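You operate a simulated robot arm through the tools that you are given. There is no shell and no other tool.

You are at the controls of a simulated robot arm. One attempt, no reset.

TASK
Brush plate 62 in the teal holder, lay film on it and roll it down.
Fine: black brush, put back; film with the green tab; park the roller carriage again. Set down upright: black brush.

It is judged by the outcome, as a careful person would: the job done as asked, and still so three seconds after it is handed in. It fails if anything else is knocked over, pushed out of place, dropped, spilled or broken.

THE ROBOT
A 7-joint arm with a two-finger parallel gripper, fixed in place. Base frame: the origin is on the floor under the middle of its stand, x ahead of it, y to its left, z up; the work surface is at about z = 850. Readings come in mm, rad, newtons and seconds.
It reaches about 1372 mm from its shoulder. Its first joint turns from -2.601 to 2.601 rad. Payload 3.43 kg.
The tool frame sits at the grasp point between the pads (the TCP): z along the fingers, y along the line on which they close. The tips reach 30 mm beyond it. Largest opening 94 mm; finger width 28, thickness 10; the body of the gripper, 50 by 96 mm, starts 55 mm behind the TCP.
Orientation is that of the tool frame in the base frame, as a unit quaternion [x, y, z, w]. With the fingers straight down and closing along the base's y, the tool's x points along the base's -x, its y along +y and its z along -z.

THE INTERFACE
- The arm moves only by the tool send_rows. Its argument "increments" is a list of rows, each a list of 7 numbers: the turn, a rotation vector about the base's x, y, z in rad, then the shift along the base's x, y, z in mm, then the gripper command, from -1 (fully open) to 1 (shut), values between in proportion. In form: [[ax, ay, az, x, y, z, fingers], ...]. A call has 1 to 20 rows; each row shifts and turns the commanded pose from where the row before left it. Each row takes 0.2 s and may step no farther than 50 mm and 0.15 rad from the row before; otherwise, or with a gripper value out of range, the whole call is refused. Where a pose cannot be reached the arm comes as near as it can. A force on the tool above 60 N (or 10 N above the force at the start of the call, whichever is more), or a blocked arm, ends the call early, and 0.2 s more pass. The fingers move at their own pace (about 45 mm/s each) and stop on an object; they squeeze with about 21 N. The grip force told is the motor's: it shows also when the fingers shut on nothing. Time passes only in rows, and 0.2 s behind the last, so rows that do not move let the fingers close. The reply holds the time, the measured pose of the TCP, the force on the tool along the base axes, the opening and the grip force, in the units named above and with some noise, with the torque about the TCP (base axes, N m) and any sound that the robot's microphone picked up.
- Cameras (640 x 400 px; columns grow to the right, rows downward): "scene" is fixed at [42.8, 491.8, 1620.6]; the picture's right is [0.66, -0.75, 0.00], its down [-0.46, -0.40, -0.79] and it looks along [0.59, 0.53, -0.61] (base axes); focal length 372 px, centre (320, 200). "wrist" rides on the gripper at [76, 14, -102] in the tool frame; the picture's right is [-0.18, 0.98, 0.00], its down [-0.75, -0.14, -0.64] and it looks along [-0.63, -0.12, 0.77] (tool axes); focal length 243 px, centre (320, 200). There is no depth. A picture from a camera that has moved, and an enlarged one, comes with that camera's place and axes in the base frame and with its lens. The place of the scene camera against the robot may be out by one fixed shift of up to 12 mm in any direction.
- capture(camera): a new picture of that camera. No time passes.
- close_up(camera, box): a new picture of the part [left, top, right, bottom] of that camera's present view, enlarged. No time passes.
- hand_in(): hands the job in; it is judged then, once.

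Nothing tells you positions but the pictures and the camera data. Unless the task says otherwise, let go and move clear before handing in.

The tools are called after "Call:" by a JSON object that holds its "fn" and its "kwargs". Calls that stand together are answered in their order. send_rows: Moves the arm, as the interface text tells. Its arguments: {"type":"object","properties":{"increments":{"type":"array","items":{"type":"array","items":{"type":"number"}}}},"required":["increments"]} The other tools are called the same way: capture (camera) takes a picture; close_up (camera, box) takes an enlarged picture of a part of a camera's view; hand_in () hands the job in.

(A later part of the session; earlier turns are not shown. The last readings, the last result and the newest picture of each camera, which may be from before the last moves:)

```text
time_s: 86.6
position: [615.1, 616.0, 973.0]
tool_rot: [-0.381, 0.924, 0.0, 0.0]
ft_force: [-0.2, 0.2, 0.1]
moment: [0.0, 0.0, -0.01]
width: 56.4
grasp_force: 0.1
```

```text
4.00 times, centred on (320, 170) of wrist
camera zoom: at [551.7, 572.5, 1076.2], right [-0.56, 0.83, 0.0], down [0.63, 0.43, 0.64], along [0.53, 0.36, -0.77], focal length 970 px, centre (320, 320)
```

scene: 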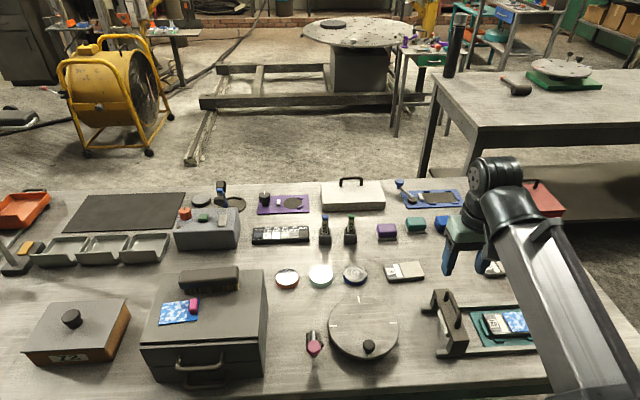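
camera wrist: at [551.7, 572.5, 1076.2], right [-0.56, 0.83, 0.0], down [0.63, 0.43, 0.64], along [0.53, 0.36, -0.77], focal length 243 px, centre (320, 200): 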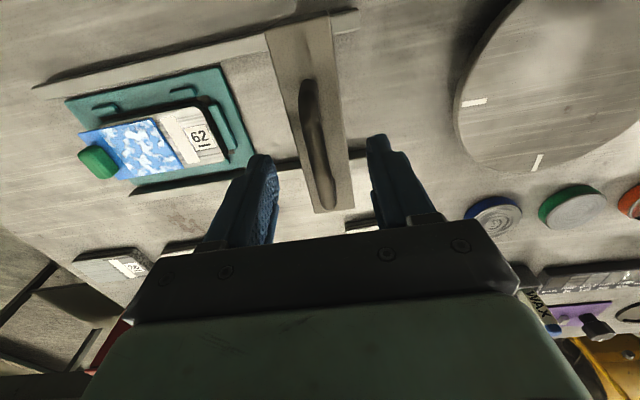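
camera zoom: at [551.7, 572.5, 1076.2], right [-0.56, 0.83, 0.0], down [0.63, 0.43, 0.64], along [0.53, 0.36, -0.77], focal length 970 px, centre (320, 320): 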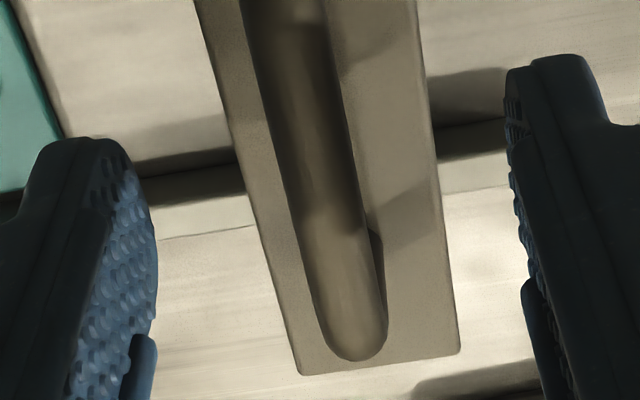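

Call:
{"fn": "send_rows", "kwargs": {"increments": [[0, 0, 0, 0.5, -0.5, -8, -0.2], [0, 0, 0, 0, 0, -7, -0.2], [0, 0, 0, 0, 0, -5, -0.2], [0, 0, 0, 0, 0, 0, -0.2]]}}

Call:
{"fn": "capture", "kwargs": {"camera": "wrist"}}

Call:
{"fn": "close_up", "kwargs": {"camera": "scene", "box": [416, 270, 512, 345]}}

```text
time_s: 87.6
position: [616.5, 615.0, 954.2]
tool_rot: [-0.381, 0.924, 0.0, 0.0]
ft_force: [-0.4, -0.3, -0.7]
moment: [0.01, 0.02, 0.06]
width: 56.5
grasp_force: 0.0
```

```text
taken
camera wrist: at [552.6, 572.7, 1057.6], right [-0.56, 0.83, 0.0], down [0.63, 0.43, 0.64], along [0.53, 0.36, -0.77], focal length 243 px, centre (320, 200)
```

wrist: 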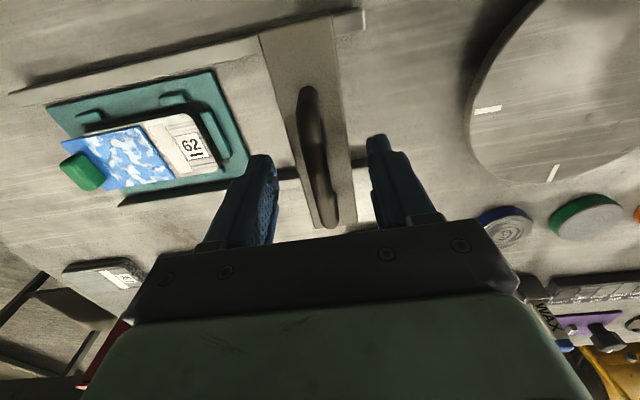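

```text
5.33 times, centred on (464, 308) of scene
camera zoom: at [42.8, 491.8, 1620.6], right [0.66, -0.75, 0.0], down [-0.46, -0.4, -0.79], along [0.59, 0.53, -0.61], focal length 1986 px, centre (-448, -373)
```

zoom: 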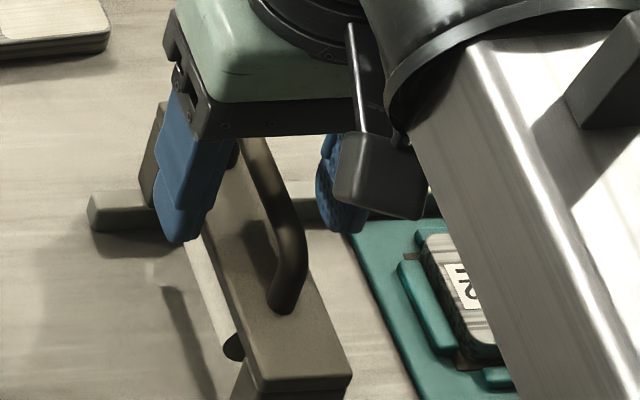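

Call:
{"fn": "send_rows", "kwargs": {"increments": [[0, 0, 0, 0, 0, -3, -0.2], [0, 0, 0, 0, 0, -3, -0.2], [0, 0, 0, 0, 0, 0, -0.2]]}}

Call:
{"fn": "close_up", "kwargs": {"camera": "scene", "box": [416, 270, 512, 345]}}

Call:
{"fn": "close_up", "kwargs": {"camera": "wrist", "box": [240, 80, 400, 240]}}

```text
time_s: 88.4
position: [616.6, 615.9, 948.5]
tool_rot: [-0.381, 0.924, 0.0, 0.0]
ft_force: [-0.9, -0.3, 1.0]
moment: [-0.01, 0.01, 0.0]
width: 56.5
grasp_force: 0.0
```

```text
5.33 times, centred on (464, 308) of scene
camera zoom: at [42.8, 491.8, 1620.6], right [0.66, -0.75, 0.0], down [-0.46, -0.4, -0.79], along [0.59, 0.53, -0.61], focal length 1986 px, centre (-448, -373)
```

zoom: 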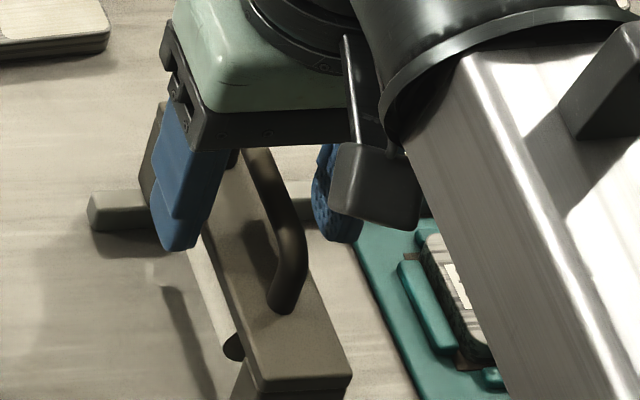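

```text
2.50 times, centred on (320, 160) of wrist
camera zoom: at [552.4, 572.9, 1051.7], right [-0.56, 0.83, 0.0], down [0.63, 0.43, 0.64], along [0.53, 0.36, -0.77], focal length 606 px, centre (320, 300)
```

zoom: 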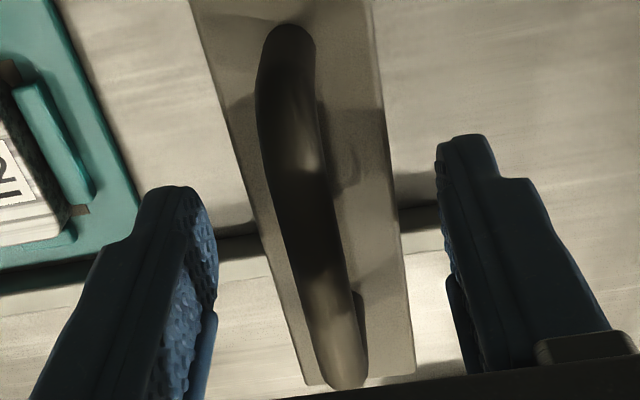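

Call:
{"fn": "close_up", "kwargs": {"camera": "wrist", "box": [270, 140, 366, 200]}}

```text
6.67 times, centred on (318, 170) of wrist
camera zoom: at [552.4, 572.9, 1051.7], right [-0.56, 0.83, 0.0], down [0.63, 0.43, 0.64], along [0.53, 0.36, -0.77], focal length 1618 px, centre (333, 400)
```

zoom: 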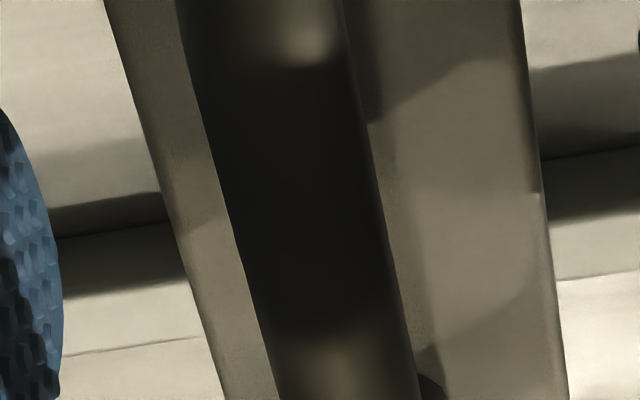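

Call:
{"fn": "send_rows", "kwargs": {"increments": [[0, 0, 0, 0, 0, 0, 0.2], [0, 0, 0, 0, 0, 0, 0.6], [0, 0, 0, 0, 0, 0, 1], [0, 0, 0, 0, 0, 0, 1], [0, 0, 0, 0, 0, 0, 1]]}}

Call:
{"fn": "close_up", "kwargs": {"camera": "scene", "box": [416, 270, 512, 345]}}

Call:
{"fn": "close_up", "kwargs": {"camera": "wrist", "box": [240, 80, 400, 240]}}

```text
time_s: 89.6
position: [615.7, 616.6, 949.1]
tool_rot: [-0.381, 0.925, -0.001, 0.0]
ft_force: [0.4, -0.2, -1.8]
moment: [0.03, -0.1, 0.65]
width: 35.7
grasp_force: 45.2
```

```text
5.33 times, centred on (464, 308) of scene
camera zoom: at [42.8, 491.8, 1620.6], right [0.66, -0.75, 0.0], down [-0.46, -0.4, -0.79], along [0.59, 0.53, -0.61], focal length 1986 px, centre (-448, -373)
```

zoom: 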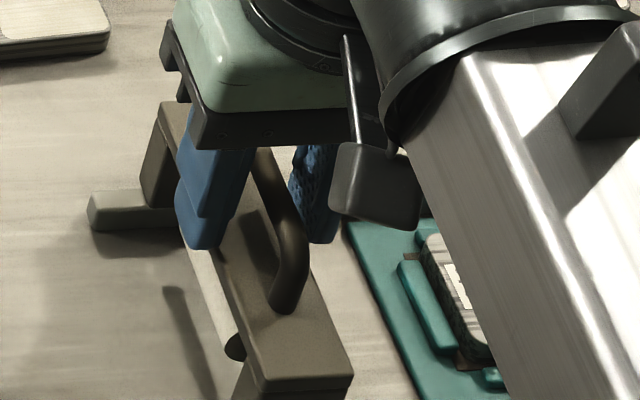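

```text
2.50 times, centred on (320, 160) of wrist
camera zoom: at [552.5, 572.9, 1051.8], right [-0.56, 0.83, 0.0], down [0.63, 0.43, 0.64], along [0.53, 0.36, -0.77], focal length 606 px, centre (320, 300)
```

zoom: 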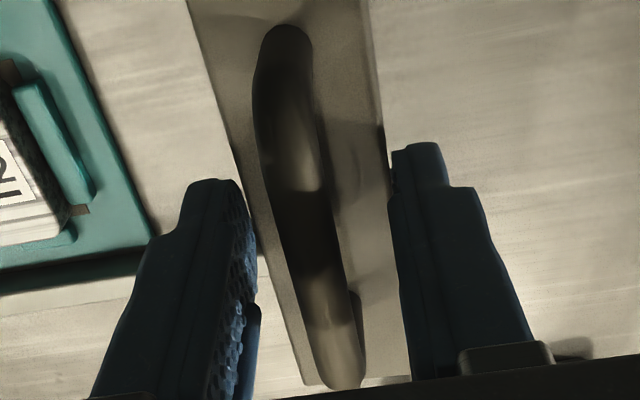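

The fingers closed on the bridge body (36 mm), not the bar, so the bridge top is higher than I thought. I'll open, rise about 12 mm and close on the bar itself.

Call:
{"fn": "send_rows", "kwargs": {"increments": [[0, 0, 0, 0, 0, 0, 0.1], [0, 0, 0, 0, 0, 0, -0.1], [0, 0, 0, 0, 0, 0, -0.1], [0, 0, 0, 0, 0, 6, -0.1], [0, 0, 0, 0, 0, 7, -0.1], [0, 0, 0, 0, 0, 0, -0.1]]}}

Call:
{"fn": "close_up", "kwargs": {"camera": "scene", "box": [416, 270, 512, 345]}}

Call:
{"fn": "close_up", "kwargs": {"camera": "wrist", "box": [240, 80, 400, 240]}}

```text
time_s: 91.0
position: [616.5, 616.0, 962.3]
tool_rot: [-0.381, 0.925, 0.0, 0.0]
ft_force: [-0.4, 0.7, -0.7]
moment: [0.0, 0.01, 0.02]
width: 51.8
grasp_force: 0.1
```

```text
5.33 times, centred on (464, 308) of scene
camera zoom: at [42.8, 491.8, 1620.6], right [0.66, -0.75, 0.0], down [-0.46, -0.4, -0.79], along [0.59, 0.53, -0.61], focal length 1986 px, centre (-448, -373)
```

zoom: 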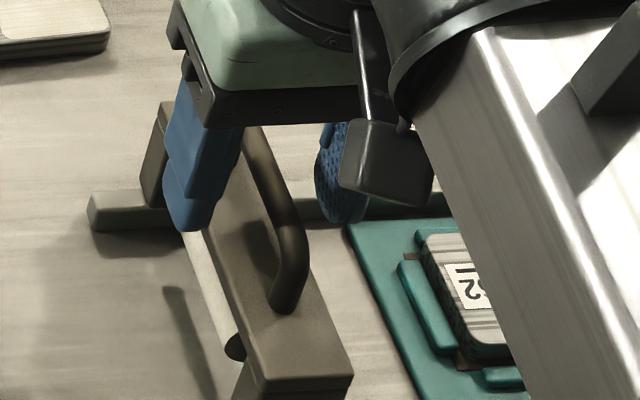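

```text
2.50 times, centred on (320, 160) of wrist
camera zoom: at [552.8, 572.6, 1064.4], right [-0.56, 0.83, 0.0], down [0.63, 0.43, 0.64], along [0.53, 0.36, -0.77], focal length 606 px, centre (320, 300)
```

zoom: 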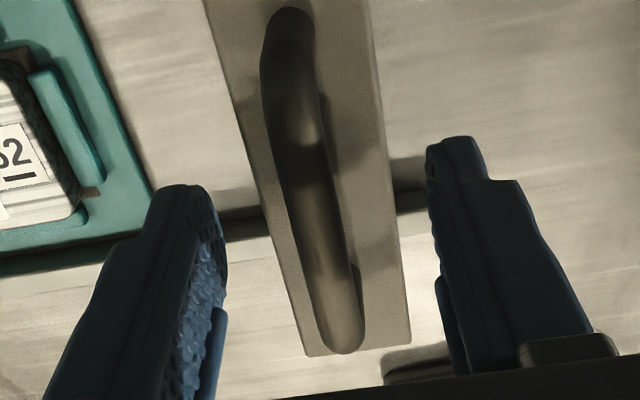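

Call:
{"fn": "send_rows", "kwargs": {"increments": [[0, 0, 0, 0, 0, 0, 0.3], [0, 0, 0, 0, 0, 0, 0.7], [0, 0, 0, 0, 0, 0, 1], [0, 0, 0, 0, 0, 0, 1], [0, 0, 0, 0, 0, 0, 1]]}}

Call:
{"fn": "close_up", "kwargs": {"camera": "scene", "box": [416, 270, 512, 345]}}

Call:
{"fn": "close_up", "kwargs": {"camera": "wrist", "box": [240, 80, 400, 240]}}

```text
time_s: 92.2
position: [616.8, 616.5, 961.8]
tool_rot: [-0.381, 0.925, 0.0, 0.0]
ft_force: [0.3, -0.7, -0.3]
moment: [0.05, -0.06, 0.44]
width: 10.8
grasp_force: 44.4
```

```text
5.33 times, centred on (464, 308) of scene
camera zoom: at [42.8, 491.8, 1620.6], right [0.66, -0.75, 0.0], down [-0.46, -0.4, -0.79], along [0.59, 0.53, -0.61], focal length 1986 px, centre (-448, -373)
```

zoom: 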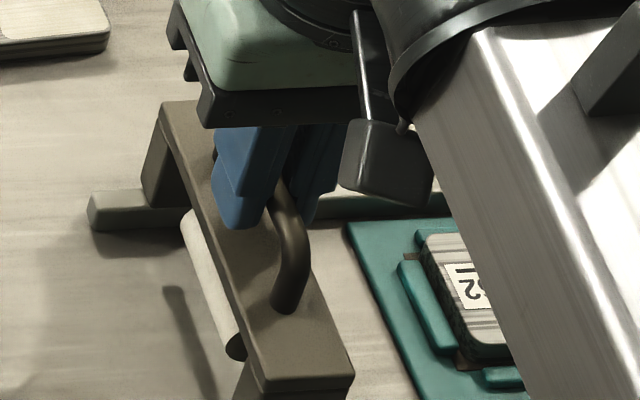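

```text
2.50 times, centred on (320, 160) of wrist
camera zoom: at [552.8, 572.6, 1064.3], right [-0.56, 0.83, 0.0], down [0.63, 0.43, 0.64], along [0.53, 0.36, -0.77], focal length 606 px, centre (320, 300)
```

zoom: 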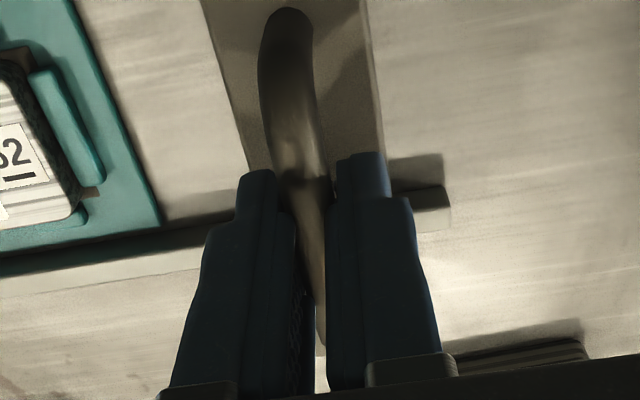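

The bar is gripped (10.8 mm). I'll start rolling slowly along the rails and watch the forces.

Call:
{"fn": "send_rows", "kwargs": {"increments": [[0, 0, 0, 3.53, -3.54, 0, 1], [0, 0, 0, 7.06, -7.08, 0, 1], [0, 0, 0, 7.06, -7.08, 0, 1], [0, 0, 0, 0, 0, 0, 1]]}}

Call:
{"fn": "close_up", "kwargs": {"camera": "scene", "box": [416, 270, 544, 360]}}

```text
time_s: 93.2
position: [634.8, 597.7, 961.3]
tool_rot: [-0.381, 0.924, 0.0, 0.0]
ft_force: [-2.6, -1.7, -6.8]
moment: [0.44, -0.4, 0.34]
width: 10.5
grasp_force: 44.2
```

```text
4.44 times, centred on (480, 315) of scene
camera zoom: at [42.8, 491.8, 1620.6], right [0.66, -0.75, 0.0], down [-0.46, -0.4, -0.79], along [0.59, 0.53, -0.61], focal length 1655 px, centre (-391, -311)
```

zoom: 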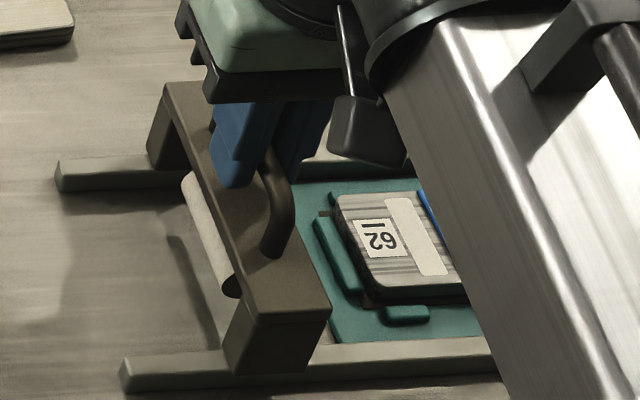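

Call:
{"fn": "send_rows", "kwargs": {"increments": [[0, 0, 0, 0, 0, -1, 1], [0, 0, 0, 7.06, -7.08, 0, 1], [0, 0, 0, 7.06, -7.08, 0, 1], [0, 0, 0, 7.06, -7.08, 0, 1], [0, 0, 0, 7.06, -7.08, 0, 1], [0, 0, 0, 0, 0, 0, 1]]}}

Call:
{"fn": "close_up", "kwargs": {"camera": "scene", "box": [416, 270, 544, 360]}}

```text
time_s: 94.6
position: [663.0, 568.3, 962.4]
tool_rot: [-0.381, 0.924, 0.001, 0.001]
ft_force: [-0.2, -1.0, 6.6]
moment: [0.51, -0.48, 0.39]
width: 10.8
grasp_force: 44.6
```

```text
4.44 times, centred on (480, 315) of scene
camera zoom: at [42.8, 491.8, 1620.6], right [0.66, -0.75, 0.0], down [-0.46, -0.4, -0.79], along [0.59, 0.53, -0.61], focal length 1655 px, centre (-391, -311)
```

zoom: 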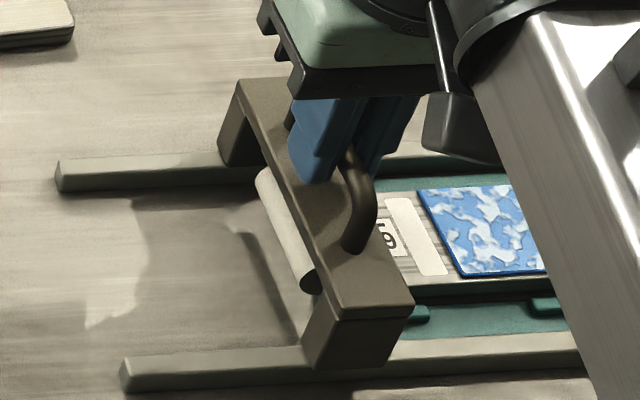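

Call:
{"fn": "send_rows", "kwargs": {"increments": [[0, 0, 0, 7.06, -7.08, 0, 1], [0, 0, 0, 7.06, -7.08, 0, 1], [0, 0, 0, 3.53, -3.54, 0, 1], [0, 0, 0, 0, 0, 0, 1]]}}

Call:
{"fn": "close_up", "kwargs": {"camera": "scene", "box": [416, 270, 544, 360]}}

```text
time_s: 95.6
position: [680.7, 551.6, 961.4]
tool_rot: [-0.381, 0.925, 0.0, 0.0]
ft_force: [1.7, 1.9, 5.6]
moment: [0.12, -0.12, 0.39]
width: 10.7
grasp_force: 43.9
```

```text
4.44 times, centred on (480, 315) of scene
camera zoom: at [42.8, 491.8, 1620.6], right [0.66, -0.75, 0.0], down [-0.46, -0.4, -0.79], along [0.59, 0.53, -0.61], focal length 1655 px, centre (-391, -311)
```

zoom: 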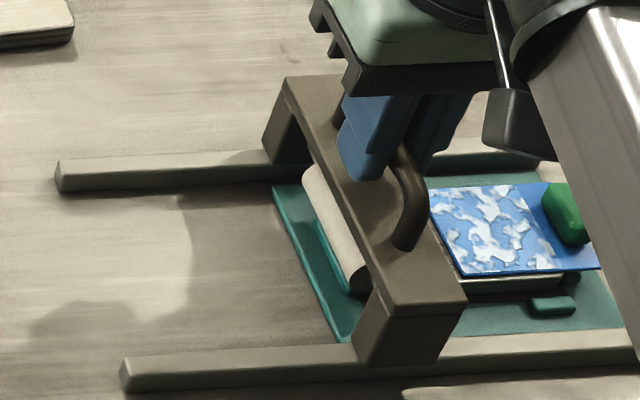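

Call:
{"fn": "send_rows", "kwargs": {"increments": [[0, 0, 0, 5.65, -5.66, 0, 1], [0, 0, 0, 5.65, -5.66, 0, 1], [0, 0, 0, 0, 0, 0, 1]]}}

Call:
{"fn": "send_rows", "kwargs": {"increments": [[0, 0, 0, 5.65, -5.66, 0, 1], [0, 0, 0, 5.65, -5.66, 0, 1], [0, 0, 0, 0, 0, 0, 1]]}}

Call:
{"fn": "close_up", "kwargs": {"camera": "scene", "box": [440, 270, 568, 360]}}

```text
time_s: 96.4
position: [693.4, 540.7, 960.9]
tool_rot: [-0.381, 0.924, 0.001, 0.001]
ft_force: [6.8, 8.8, 29.8]
moment: [-0.56, 0.55, 0.32]
width: 10.7
grasp_force: 44.3
```

```text
time_s: 97.2
position: [704.0, 527.9, 961.9]
tool_rot: [-0.382, 0.924, 0.001, 0.002]
ft_force: [7.8, 7.9, 27.6]
moment: [0.74, -0.67, 0.36]
width: 10.6
grasp_force: 44.2
```

```text
4.44 times, centred on (504, 315) of scene
camera zoom: at [42.8, 491.8, 1620.6], right [0.66, -0.75, 0.0], down [-0.46, -0.4, -0.79], along [0.59, 0.53, -0.61], focal length 1655 px, centre (-498, -311)
```

zoom: 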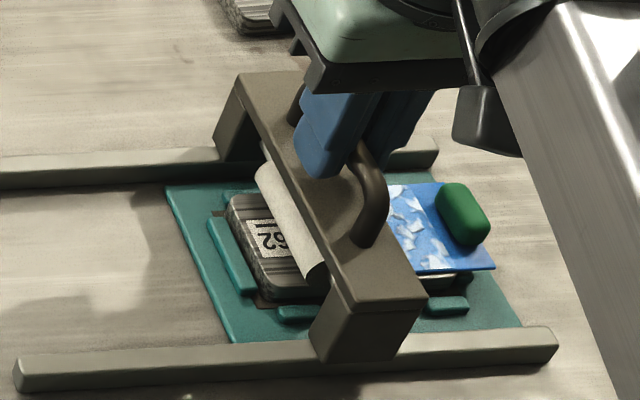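

Call:
{"fn": "send_rows", "kwargs": {"increments": [[0, 0, 0, 0.5, 0.5, 0.6, 1], [0, 0, 0, 0, 0, 0, 1]]}}

Call:
{"fn": "send_rows", "kwargs": {"increments": [[0, 0, 0, 5.66, -5.66, 0, 1], [0, 0, 0, 5.66, -5.66, 0, 1], [0, 0, 0, 0, 0, 0, 1]]}}

Call:
{"fn": "close_up", "kwargs": {"camera": "scene", "box": [440, 270, 568, 360]}}

```text
time_s: 97.8
position: [703.5, 528.3, 961.2]
tool_rot: [-0.381, 0.924, 0.0, 0.0]
ft_force: [6.4, 5.8, 19.5]
moment: [0.79, -0.76, 0.41]
width: 10.5
grasp_force: 44.2
```

```text
time_s: 98.6
position: [715.9, 517.3, 960.7]
tool_rot: [-0.381, 0.924, -0.001, -0.002]
ft_force: [-3.4, 2.7, 10.0]
moment: [0.57, -0.45, 0.39]
width: 10.6
grasp_force: 44.0
```

```text
4.44 times, centred on (504, 315) of scene
camera zoom: at [42.8, 491.8, 1620.6], right [0.66, -0.75, 0.0], down [-0.46, -0.4, -0.79], along [0.59, 0.53, -0.61], focal length 1655 px, centre (-498, -311)
```

zoom: 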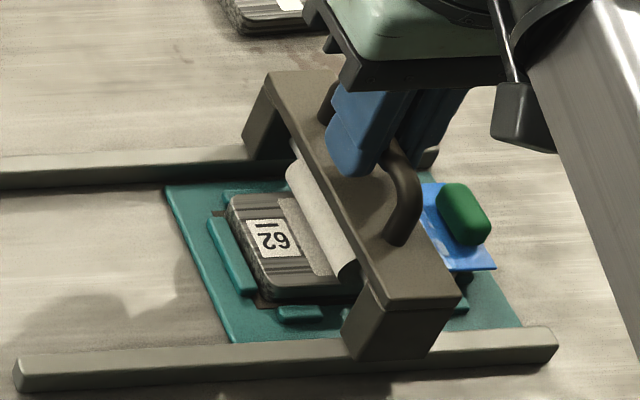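

Call:
{"fn": "send_rows", "kwargs": {"increments": [[0, 0, 0, 5.66, -5.66, 0, 1], [0, 0, 0, 5.66, -5.66, 0, 1], [0, 0, 0, 0, 0, 0, 1]]}}

Call:
{"fn": "send_rows", "kwargs": {"increments": [[0, 0, 0, 5.66, -5.66, 0, 1], [0, 0, 0, 0, 0, 0, 1]]}}

Call:
{"fn": "close_up", "kwargs": {"camera": "scene", "box": [440, 270, 568, 360]}}

Call:
{"fn": "capture", "kwargs": {"camera": "wrist"}}

```text
time_s: 99.4
position: [727.8, 506.0, 961.5]
tool_rot: [-0.381, 0.925, -0.001, 0.001]
ft_force: [-4.7, -0.7, 6.7]
moment: [-0.4, 0.45, 0.38]
width: 10.6
grasp_force: 43.9
```

```text
time_s: 100.0
position: [733.6, 500.1, 960.3]
tool_rot: [-0.382, 0.924, -0.001, 0.0]
ft_force: [-4.5, -1.8, 11.1]
moment: [-0.93, 0.97, 0.4]
width: 10.7
grasp_force: 44.4
```

```text
4.44 times, centred on (504, 315) of scene
camera zoom: at [42.8, 491.8, 1620.6], right [0.66, -0.75, 0.0], down [-0.46, -0.4, -0.79], along [0.59, 0.53, -0.61], focal length 1655 px, centre (-498, -311)
```

zoom: 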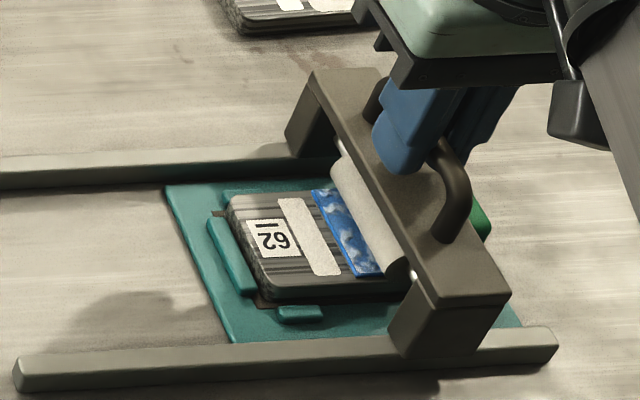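

```text
taken
camera wrist: at [668.2, 457.2, 1064.0], right [-0.56, 0.83, 0.0], down [0.63, 0.43, 0.64], along [0.53, 0.36, -0.77], focal length 243 px, centre (320, 200)
```

wrist: 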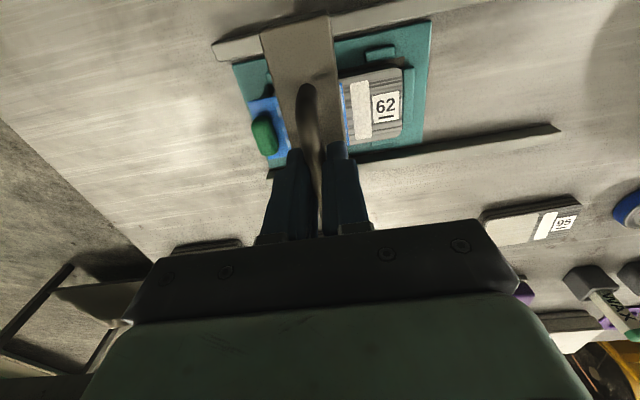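

Call:
{"fn": "send_rows", "kwargs": {"increments": [[0, 0, 0, 5.66, -5.66, 0, 1], [0, 0, 0, 0, 0, 0, 1]]}}

Call:
{"fn": "send_rows", "kwargs": {"increments": [[0, 0, 0, 4.24, -4.24, 0, 1], [0, 0, 0, 0, 0, 0, 1]]}}

Call:
{"fn": "close_up", "kwargs": {"camera": "scene", "box": [464, 280, 568, 350]}}

Call:
{"fn": "close_up", "kwargs": {"camera": "wrist", "box": [200, 10, 440, 160]}}

```text
time_s: 100.6
position: [739.0, 494.5, 961.6]
tool_rot: [-0.381, 0.925, 0.0, -0.001]
ft_force: [-8.3, -4.8, 2.4]
moment: [0.01, 0.03, 0.4]
width: 10.7
grasp_force: 44.7
```

```text
time_s: 101.2
position: [743.0, 490.4, 960.5]
tool_rot: [-0.382, 0.924, 0.0, -0.001]
ft_force: [-13.4, -9.2, -2.4]
moment: [0.7, -0.62, 0.37]
width: 10.7
grasp_force: 44.5
```

```text
5.71 times, centred on (516, 315) of scene
camera zoom: at [42.8, 491.8, 1620.6], right [0.66, -0.75, 0.0], down [-0.46, -0.4, -0.79], along [0.59, 0.53, -0.61], focal length 2128 px, centre (-800, -457)
```

zoom: 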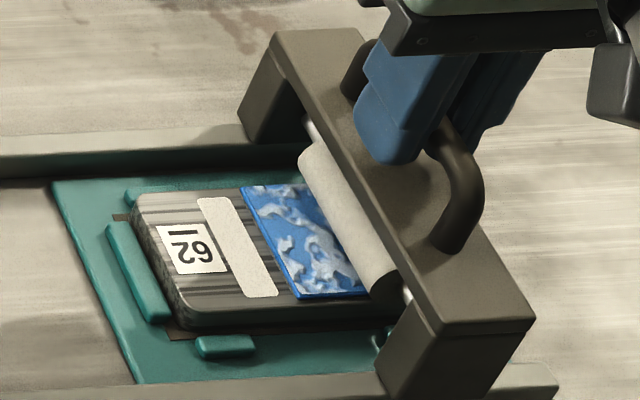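

```text
2.67 times, centred on (320, 85) of wrist
camera zoom: at [678.2, 447.2, 1064.0], right [-0.56, 0.83, 0.0], down [0.63, 0.43, 0.64], along [0.53, 0.36, -0.77], focal length 647 px, centre (320, 507)
```

zoom: 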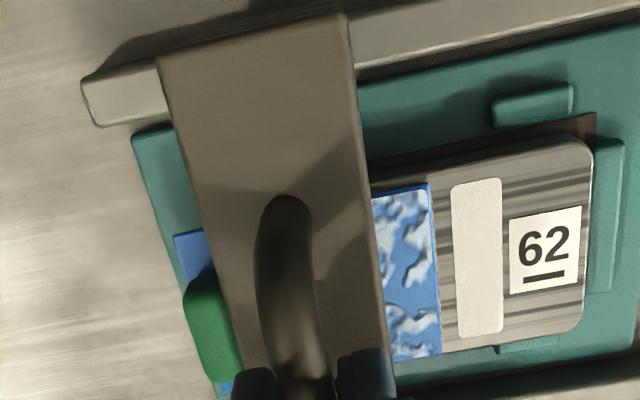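

Call:
{"fn": "send_rows", "kwargs": {"increments": [[0, 0, 0, -0.85, -0.85, -0.6, 1], [0, 0, 0, 0, 0, 0, 1]]}}

Call:
{"fn": "send_rows", "kwargs": {"increments": [[0, 0, 0, 4.3, -4.3, 0, 1], [0, 0, 0, 0, 0, 0, 1]]}}

Call:
{"fn": "send_rows", "kwargs": {"increments": [[0, 0, 0, 2.9, -2.9, 0, 1], [0, 0, 0, 0, 0, 0, 1]]}}

Call:
{"fn": "close_up", "kwargs": {"camera": "scene", "box": [464, 280, 568, 350]}}

Call:
{"fn": "close_up", "kwargs": {"camera": "wrist", "box": [200, 10, 440, 160]}}

```text
time_s: 101.8
position: [741.3, 491.3, 961.1]
tool_rot: [-0.381, 0.925, 0.0, 0.0]
ft_force: [-1.5, 1.3, 6.0]
moment: [-1.04, 1.02, 0.39]
width: 10.6
grasp_force: 44.2
```

```text
time_s: 102.4
position: [744.4, 490.0, 961.3]
tool_rot: [-0.382, 0.924, 0.003, 0.0]
ft_force: [-26.0, 24.0, 5.8]
moment: [0.1, 0.11, -0.1]
width: 10.3
grasp_force: 44.0
```

```text
time_s: 103.0
position: [743.7, 487.5, 961.2]
tool_rot: [-0.383, 0.924, 0.007, -0.002]
ft_force: [-40.3, 40.8, 2.3]
moment: [0.06, 0.59, -0.54]
width: 10.8
grasp_force: 44.1
```

```text
5.71 times, centred on (516, 315) of scene
camera zoom: at [42.8, 491.8, 1620.6], right [0.66, -0.75, 0.0], down [-0.46, -0.4, -0.79], along [0.59, 0.53, -0.61], focal length 2128 px, centre (-800, -457)
```

zoom: 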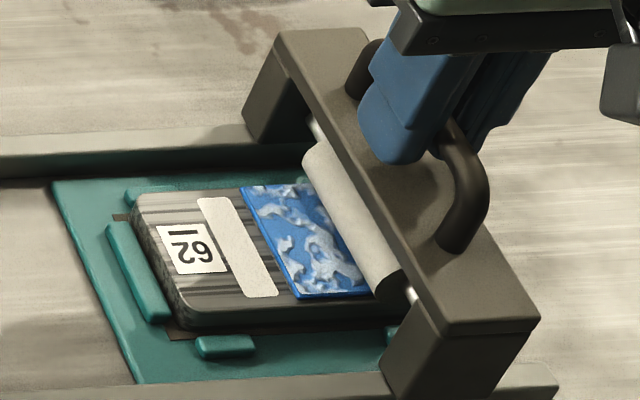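

```text
2.67 times, centred on (320, 85) of wrist
camera zoom: at [680.9, 444.0, 1064.0], right [-0.57, 0.82, 0.02], down [0.64, 0.43, 0.64], along [0.52, 0.37, -0.77], focal length 647 px, centre (320, 507)
```

zoom: 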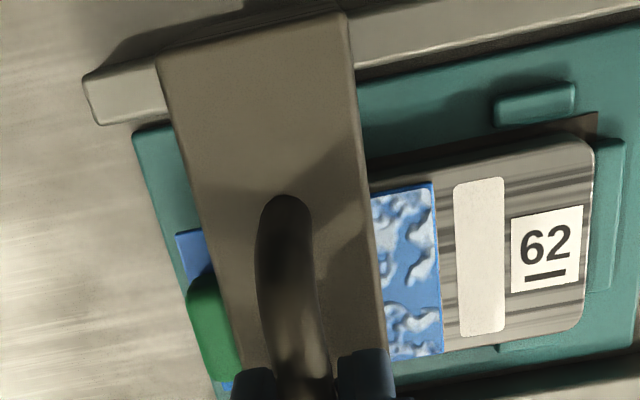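

The carriage has come up against something firm (about 57 N along the rails) with the bridge at roughly the tab. I'll back off to relieve the force and inspect before doing anything more.

Call:
{"fn": "send_rows", "kwargs": {"increments": [[0, 0, 0, -3.6, 3.6, 0, 1], [0, 0, 0, -3.6, 3.6, 0, 1], [0, 0, 0, 0, 0, 0, 1]]}}

Call:
{"fn": "capture", "kwargs": {"camera": "scene"}}

Call:
{"fn": "close_up", "kwargs": {"camera": "wrist", "box": [210, 40, 330, 160]}}

Call:
{"fn": "close_up", "kwargs": {"camera": "scene", "box": [500, 290, 564, 350]}}

```text
time_s: 103.8
position: [742.9, 489.5, 961.9]
tool_rot: [-0.381, 0.925, -0.001, 0.001]
ft_force: [-1.7, 7.1, 5.9]
moment: [0.3, -0.13, 0.62]
width: 10.6
grasp_force: 44.3
```

```text
taken
```

scene: 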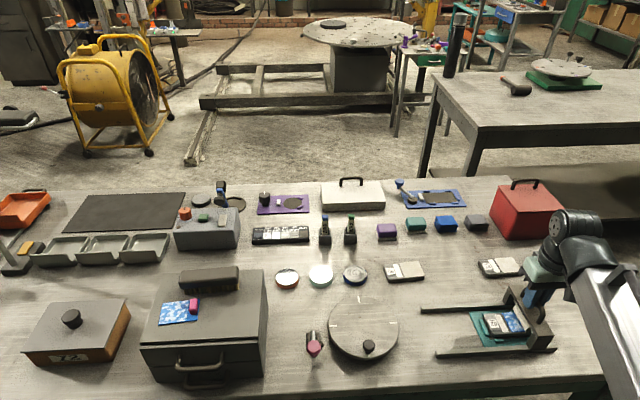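

```text
3.33 times, centred on (270, 100) of wrist
camera zoom: at [678.9, 446.1, 1063.8], right [-0.56, 0.83, 0.0], down [0.63, 0.43, 0.64], along [0.53, 0.36, -0.76], focal length 809 px, centre (487, 533)
```

zoom: 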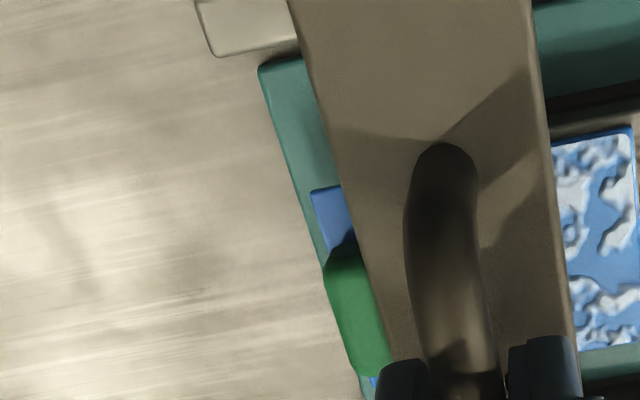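

```text
6.67 times, centred on (532, 320) of scene
camera zoom: at [42.8, 491.8, 1620.6], right [0.66, -0.75, 0.0], down [-0.46, -0.4, -0.79], along [0.59, 0.53, -0.61], focal length 2483 px, centre (-1093, -600)
```

zoom: 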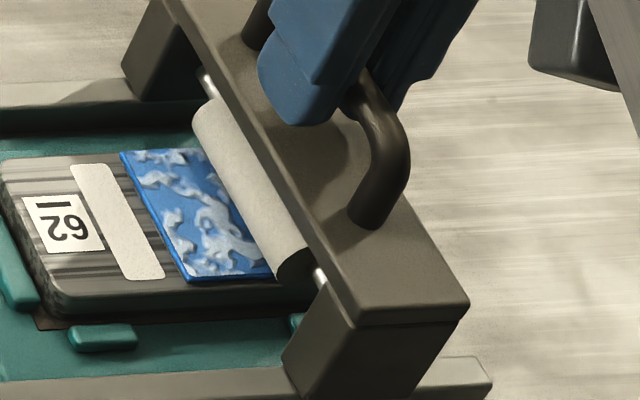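

Call:
{"fn": "close_up", "kwargs": {"camera": "scene", "box": [504, 304, 552, 340]}}

Call:
{"fn": "close_up", "kwargs": {"camera": "wrist", "box": [230, 60, 350, 150]}}

Call:
{"fn": "close_up", "kwargs": {"camera": "wrist", "box": [320, 60, 420, 150]}}

```text
11.11 times, centred on (528, 322) of scene
camera zoom: at [42.8, 491.8, 1620.6], right [0.66, -0.75, 0.0], down [-0.46, -0.4, -0.79], along [0.59, 0.53, -0.61], focal length 4138 px, centre (-1991, -1156)
```

zoom: 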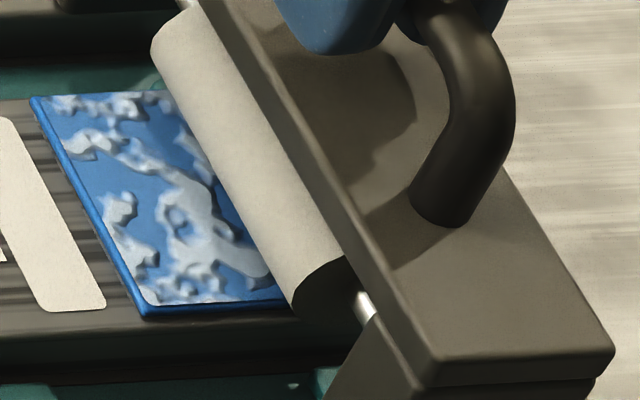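

```text
4.44 times, centred on (290, 105) of wrist
camera zoom: at [678.9, 446.1, 1063.8], right [-0.56, 0.83, 0.0], down [0.63, 0.43, 0.64], along [0.53, 0.36, -0.76], focal length 1078 px, centre (453, 622)
```

zoom: 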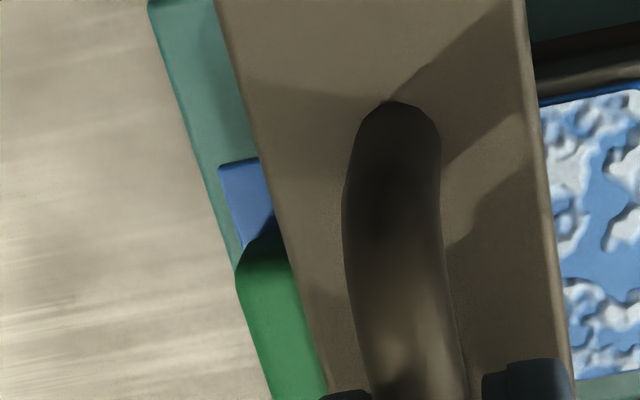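

```text
4.44 times, centred on (370, 105) of wrist
camera zoom: at [678.9, 446.1, 1063.8], right [-0.56, 0.83, 0.0], down [0.63, 0.43, 0.64], along [0.53, 0.36, -0.76], focal length 1078 px, centre (98, 622)
```

zoom: 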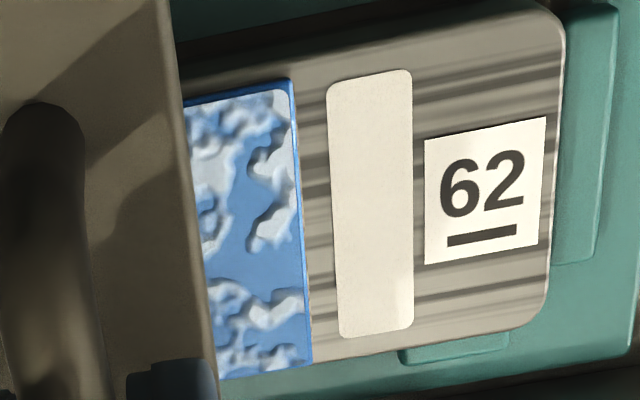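

The roller axis is only at about +30 mm from the plate centre, so part of the film is unrolled; I need to know what stopped it. I'll let go of the handle here, rise, and look at the gap between roller, bridge and tab from the far side.

Call:
{"fn": "send_rows", "kwargs": {"increments": [[0, 0, 0, 0, 0, 0, 0.5], [0, 0, 0, 0, 0, 0, 0.2], [0, 0, 0, 0, 0, 0, 0.2], [0, 0, 0, 0, 0, 20, 0.2], [0, 0, 0, 0, 0, 40, 0.2], [0, 0, 0, 0, 0, 40, 0.2], [0, 0, 0, 0, 0, 0, 0.2]]}}

Call:
{"fn": "capture", "kwargs": {"camera": "wrist"}}

Call:
{"fn": "close_up", "kwargs": {"camera": "wrist", "box": [200, 20, 400, 145]}}

Call:
{"fn": "close_up", "kwargs": {"camera": "scene", "box": [464, 280, 568, 350]}}

```text
time_s: 105.4
position: [741.6, 490.4, 1062.8]
tool_rot: [-0.381, 0.925, 0.0, 0.0]
ft_force: [0.2, -0.4, -0.2]
moment: [0.07, -0.02, 0.04]
width: 37.7
grasp_force: 0.0
```

```text
taken
camera wrist: at [677.4, 448.9, 1164.9], right [-0.56, 0.83, 0.0], down [0.63, 0.43, 0.64], along [0.53, 0.36, -0.77], focal length 243 px, centre (320, 200)
```

wrist: 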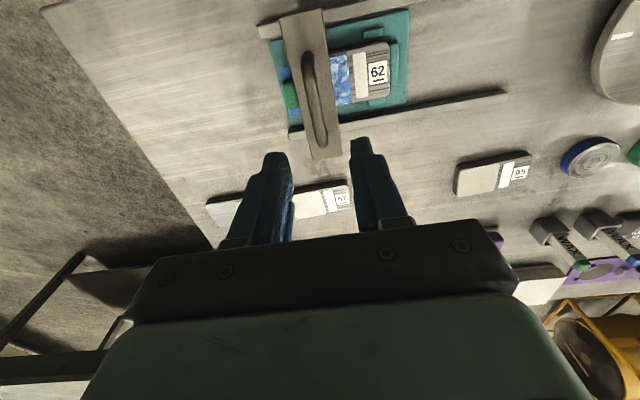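

```text
3.20 times, centred on (300, 82) of wrist
camera zoom: at [677.4, 448.9, 1164.9], right [-0.56, 0.83, 0.0], down [0.63, 0.43, 0.64], along [0.53, 0.36, -0.77], focal length 776 px, centre (384, 576)
```

zoom: 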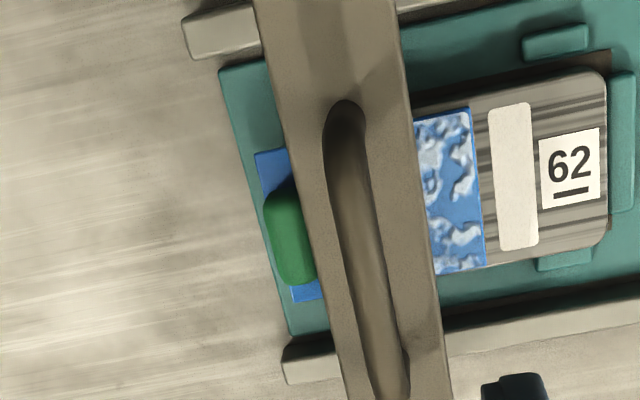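

```text
5.71 times, centred on (516, 315) of scene
camera zoom: at [42.8, 491.8, 1620.6], right [0.66, -0.75, 0.0], down [-0.46, -0.4, -0.79], along [0.59, 0.53, -0.61], focal length 2128 px, centre (-800, -457)
```

zoom: 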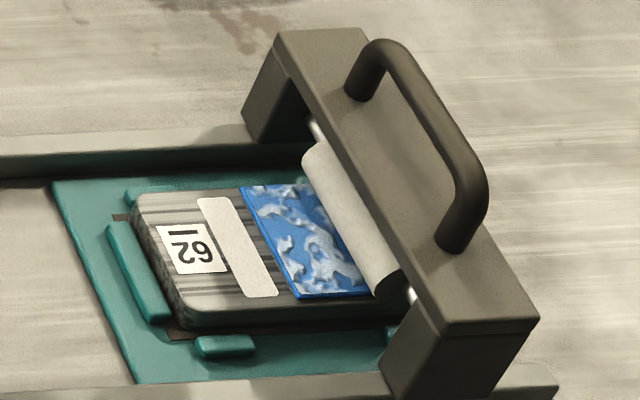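

Call:
{"fn": "send_rows", "kwargs": {"increments": [[0, 0, 0.131, 0, -30, 0, 0.2], [0, 0, 0.131, 0, -30, 0, 0.2], [0, 0, 0.131, 0, -30, 0, 0.2], [0, 0, 0.131, -5, -30, 0, 0.2], [0, 0, 0.131, 0, 0, 0, 0.2], [0, 0, 0.131, 0, 0, 0, 0.2], [0.109, 0, 0, 0, 0, -20, 0.2], [0.109, 0, 0, 0, 0, -20, 0.2], [0.109, 0, 0, 0, 0, -20, 0.2], [0.109, 0, 0, 0, 0, -20, 0.2], [0, 0, 0, 0, 0, 0, 0.2]]}}

Call:
{"fn": "capture", "kwargs": {"camera": "wrist"}}

Call:
{"fn": "capture", "kwargs": {"camera": "scene"}}

```text
time_s: 107.8
position: [737.2, 370.7, 979.7]
tool_rot: [-0.689, 0.691, 0.154, 0.153]
ft_force: [0.0, 0.2, 0.7]
moment: [-0.01, 0.0, -0.02]
width: 37.5
grasp_force: 0.0
```

```text
taken
camera wrist: at [723.2, 258.8, 1041.7], right [-0.98, 0.17, 0.08], down [0.14, 0.41, 0.9], along [0.12, 0.9, -0.43], focal length 243 px, centre (320, 200)
```

wrist: 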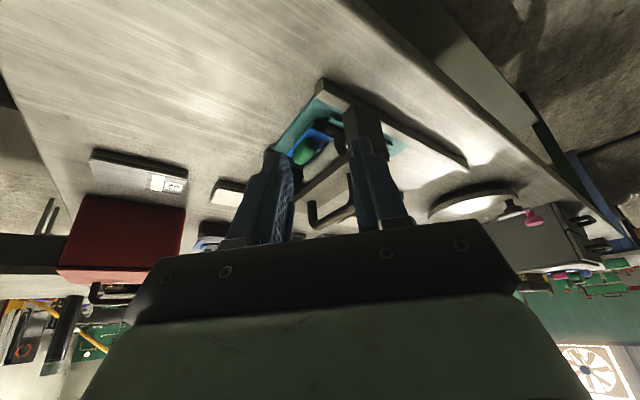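

```text
taken
```

scene: 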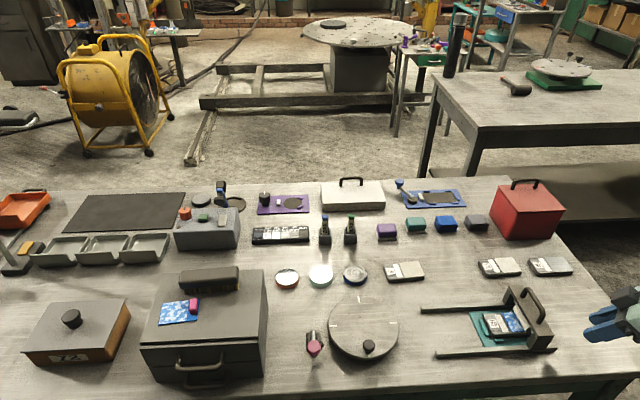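

Call:
{"fn": "close_up", "kwargs": {"camera": "wrist", "box": [260, 70, 420, 190]}}

Call:
{"fn": "close_up", "kwargs": {"camera": "wrist", "box": [280, 100, 360, 160]}}

```text
3.33 times, centred on (340, 130) of wrist
camera zoom: at [723.2, 258.8, 1041.7], right [-0.98, 0.17, 0.08], down [0.14, 0.41, 0.9], along [0.12, 0.9, -0.43], focal length 809 px, centre (253, 433)
```

zoom: 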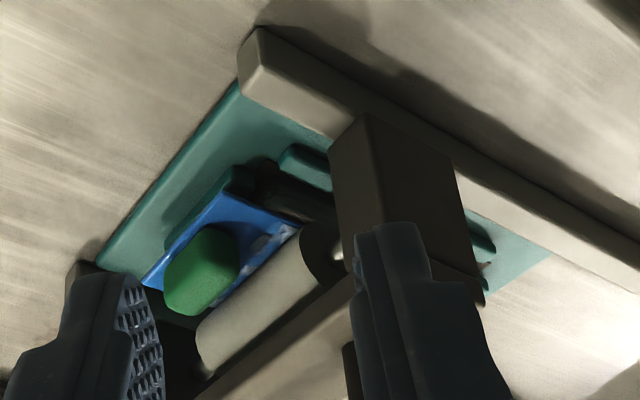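

```text
6.67 times, centred on (320, 130) of wrist
camera zoom: at [723.2, 258.8, 1041.7], right [-0.98, 0.17, 0.08], down [0.14, 0.41, 0.9], along [0.12, 0.9, -0.43], focal length 1618 px, centre (320, 667)
```

zoom: 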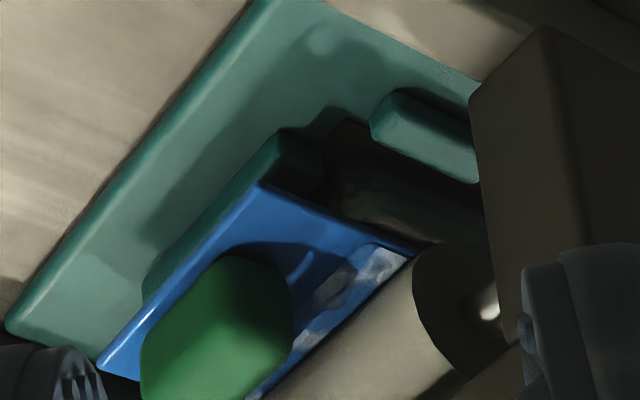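

Call:
{"fn": "close_up", "kwargs": {"camera": "wrist", "box": [290, 125, 370, 195]}}

Call:
{"fn": "close_up", "kwargs": {"camera": "wrist", "box": [300, 120, 340, 150]}}

```text
5.71 times, centred on (330, 160) of wrist
camera zoom: at [723.2, 258.8, 1041.7], right [-0.98, 0.17, 0.08], down [0.14, 0.41, 0.9], along [0.12, 0.9, -0.43], focal length 1386 px, centre (263, 429)
```

zoom: 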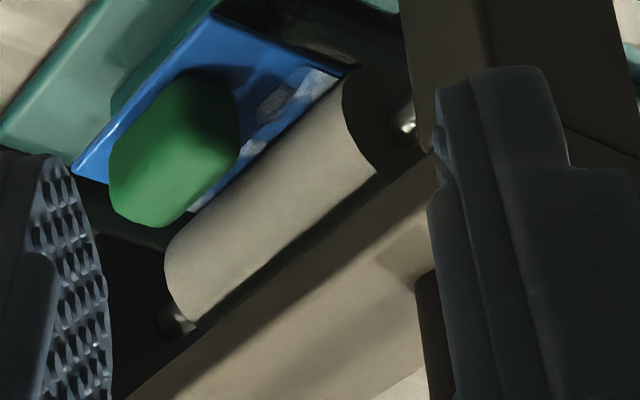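

```text
13.33 times, centred on (320, 135) of wrist
camera zoom: at [723.2, 258.8, 1041.7], right [-0.98, 0.17, 0.08], down [0.14, 0.41, 0.9], along [0.12, 0.9, -0.43], focal length 3235 px, centre (320, 1067)
```

zoom: 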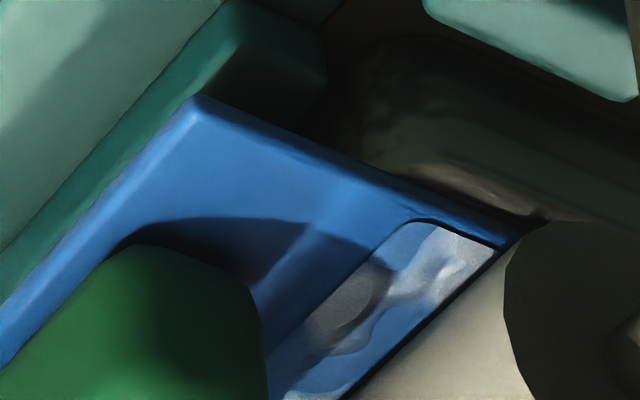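

From this side I can see the tab is still about 8–10 mm clear of the roller, so the carriage simply reached the end of its 180 mm travel; nothing is jammed. I'll go back, re-grip the handle and roll again with steady light downforce so the roller stays in contact.

Call:
{"fn": "send_rows", "kwargs": {"increments": [[-0.109, 0, 0, 0, 0, 20, 0.2], [-0.109, 0, 0, 0, 0, 20, 0.2], [-0.109, 0, 0, 0, 0, 20, 0.2], [-0.109, 0, 0, 0, 0, 20, 0.2], [0, 0, -0.131, 0, 0, 0, 0.2], [0, 0, -0.131, 0, 0, 0, 0.2], [0, 0, -0.131, 5, 30, 0, 0.2], [0, 0, -0.131, 0, 30, 0, 0.2], [0, 0, -0.131, 0, 30, 0, 0.2], [0, 0, -0.131, 0, 30, 0, 0.2], [0, 0, 0, 0, 0, 0, 0.0]]}}

Call:
{"fn": "capture", "kwargs": {"camera": "wrist"}}

Call:
{"fn": "close_up", "kwargs": {"camera": "wrist", "box": [200, 20, 400, 145]}}

```text
time_s: 110.2
position: [739.2, 491.1, 1061.4]
tool_rot: [-0.38, 0.925, 0.0, 0.001]
ft_force: [-0.2, -0.3, 0.5]
moment: [0.01, 0.0, -0.01]
width: 47.2
grasp_force: 0.0
```

```text
taken
camera wrist: at [675.1, 448.1, 1163.7], right [-0.56, 0.83, 0.0], down [0.64, 0.43, 0.64], along [0.53, 0.36, -0.77], focal length 243 px, centre (320, 200)
```

wrist: 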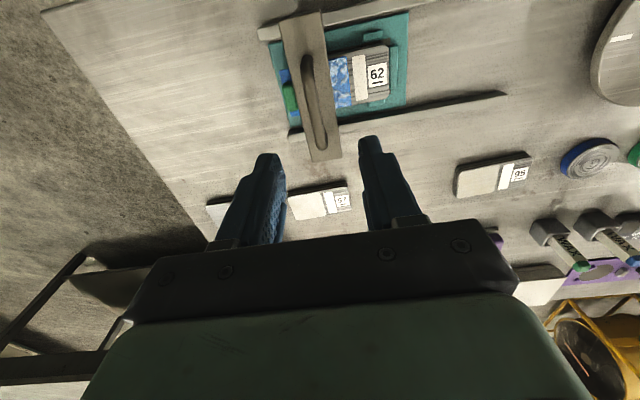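

```text
3.20 times, centred on (300, 82) of wrist
camera zoom: at [675.1, 448.1, 1163.7], right [-0.56, 0.83, 0.0], down [0.64, 0.43, 0.64], along [0.53, 0.36, -0.77], focal length 776 px, centre (384, 576)
```

zoom: 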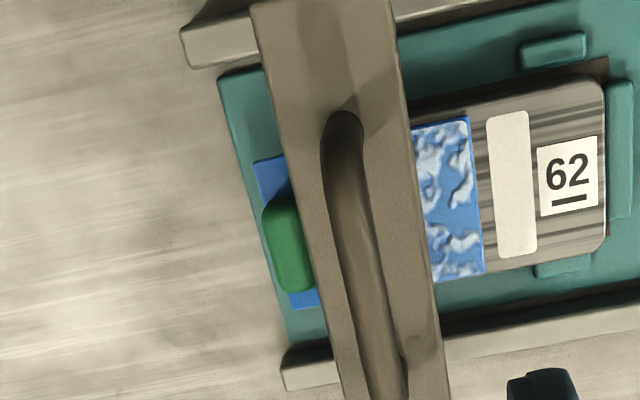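

Call:
{"fn": "send_rows", "kwargs": {"increments": [[0, 0, 0, 3.5, -1.6, -40, 0.0], [0, 0, 0, 0, 0, -35, 0.0], [0, 0, 0, 0, 0, -15, 0.0], [0, 0, 0, 0, 0, -8, 0.0], [0, 0, 0, 0, 0, 0, 0.0]]}}

Call:
{"fn": "close_up", "kwargs": {"camera": "wrist", "box": [240, 80, 400, 240]}}

```text
time_s: 111.4
position: [746.1, 489.6, 963.9]
tool_rot: [-0.38, 0.925, 0.0, 0.0]
ft_force: [-0.1, 0.3, 0.3]
moment: [-0.03, 0.02, -0.03]
width: 47.2
grasp_force: 0.0
```

```text
2.50 times, centred on (320, 160) of wrist
camera zoom: at [680.5, 446.3, 1066.8], right [-0.56, 0.83, 0.0], down [0.63, 0.43, 0.64], along [0.53, 0.36, -0.77], focal length 606 px, centre (320, 300)
```

zoom: 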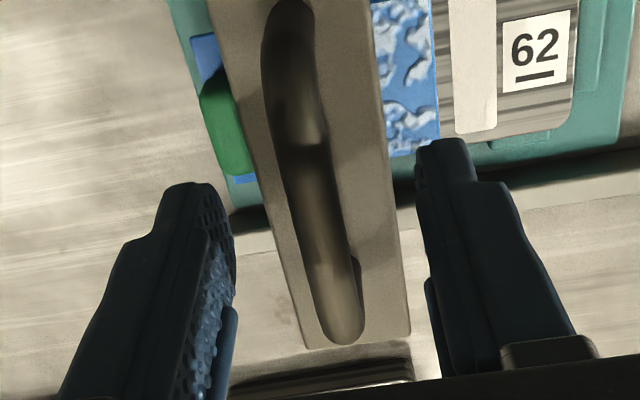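

Call:
{"fn": "send_rows", "kwargs": {"increments": [[0, 0, 0, -1.6, 0.6, -1, 0.0], [0, 0, 0, 0, 0, 0, 0.4], [0, 0, 0, 0, 0, 0, 0.8], [0, 0, 0, 0, 0, 0, 1], [0, 0, 0, 0, 0, 0, 1], [0, 0, 0, 0, 0, 0, 1]]}}

Call:
{"fn": "send_rows", "kwargs": {"increments": [[0, 0, 0, 0, 0, -0.8, 1], [0, 0, 0, 0, 0, 0, 1]]}}

```text
time_s: 112.8
position: [743.4, 490.0, 962.5]
tool_rot: [-0.381, 0.925, 0.0, -0.001]
ft_force: [1.1, -2.4, -0.7]
moment: [0.08, -0.08, 0.35]
width: 10.7
grasp_force: 44.1
```

```text
time_s: 113.4
position: [743.4, 489.4, 961.6]
tool_rot: [-0.38, 0.925, 0.001, -0.001]
ft_force: [3.3, 1.5, 17.1]
moment: [-0.95, 0.88, 0.34]
width: 10.7
grasp_force: 44.8
```

Call:
{"fn": "send_rows", "kwargs": {"increments": [[0, 0, 0, 1.5, -1.5, 0, 1], [0, 0, 0, 0, 0, 0, 1]]}}

Call:
{"fn": "send_rows", "kwargs": {"increments": [[0, 0, 0, -5.6, 5.6, 0, 1], [0, 0, 0, -5.6, 5.6, 0, 1], [0, 0, 0, 0, 0, 0, 1]]}}

Call:
{"fn": "send_rows", "kwargs": {"increments": [[0, 0, 0, -5.6, 5.6, 0, 1], [0, 0, 0, -5.6, 5.6, 0, 1], [0, 0, 0, 0, 0, 0, 1]]}}

Call:
{"fn": "close_up", "kwargs": {"camera": "scene", "box": [464, 280, 568, 350]}}

```text
time_s: 114.0
position: [744.4, 489.2, 963.1]
tool_rot: [-0.382, 0.924, 0.001, 0.001]
ft_force: [-3.9, 9.2, 26.0]
moment: [-0.49, 0.62, 0.27]
width: 10.8
grasp_force: 44.5
```

```text
time_s: 114.8
position: [733.4, 499.3, 962.5]
tool_rot: [-0.38, 0.925, 0.0, 0.001]
ft_force: [2.2, -2.4, 21.0]
moment: [0.83, -0.88, 0.39]
width: 10.8
grasp_force: 44.1
```

```text
time_s: 115.6
position: [723.6, 509.9, 963.8]
tool_rot: [-0.38, 0.925, 0.0, 0.0]
ft_force: [-3.1, -7.0, 11.5]
moment: [0.61, -0.64, 0.39]
width: 10.6
grasp_force: 44.2
```

```text
5.71 times, centred on (516, 315) of scene
camera zoom: at [42.8, 491.8, 1620.6], right [0.66, -0.75, 0.0], down [-0.46, -0.4, -0.79], along [0.59, 0.53, -0.61], focal length 2128 px, centre (-800, -457)
```

zoom: 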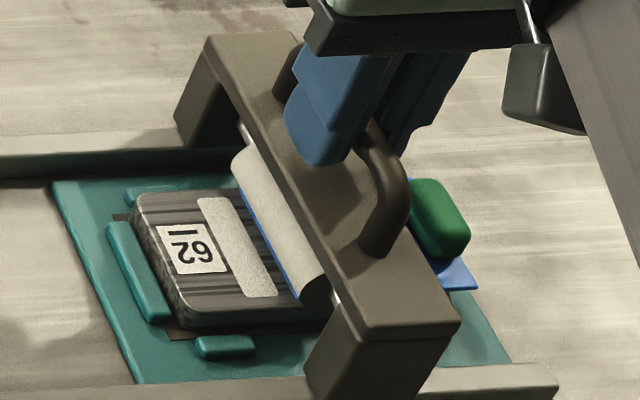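

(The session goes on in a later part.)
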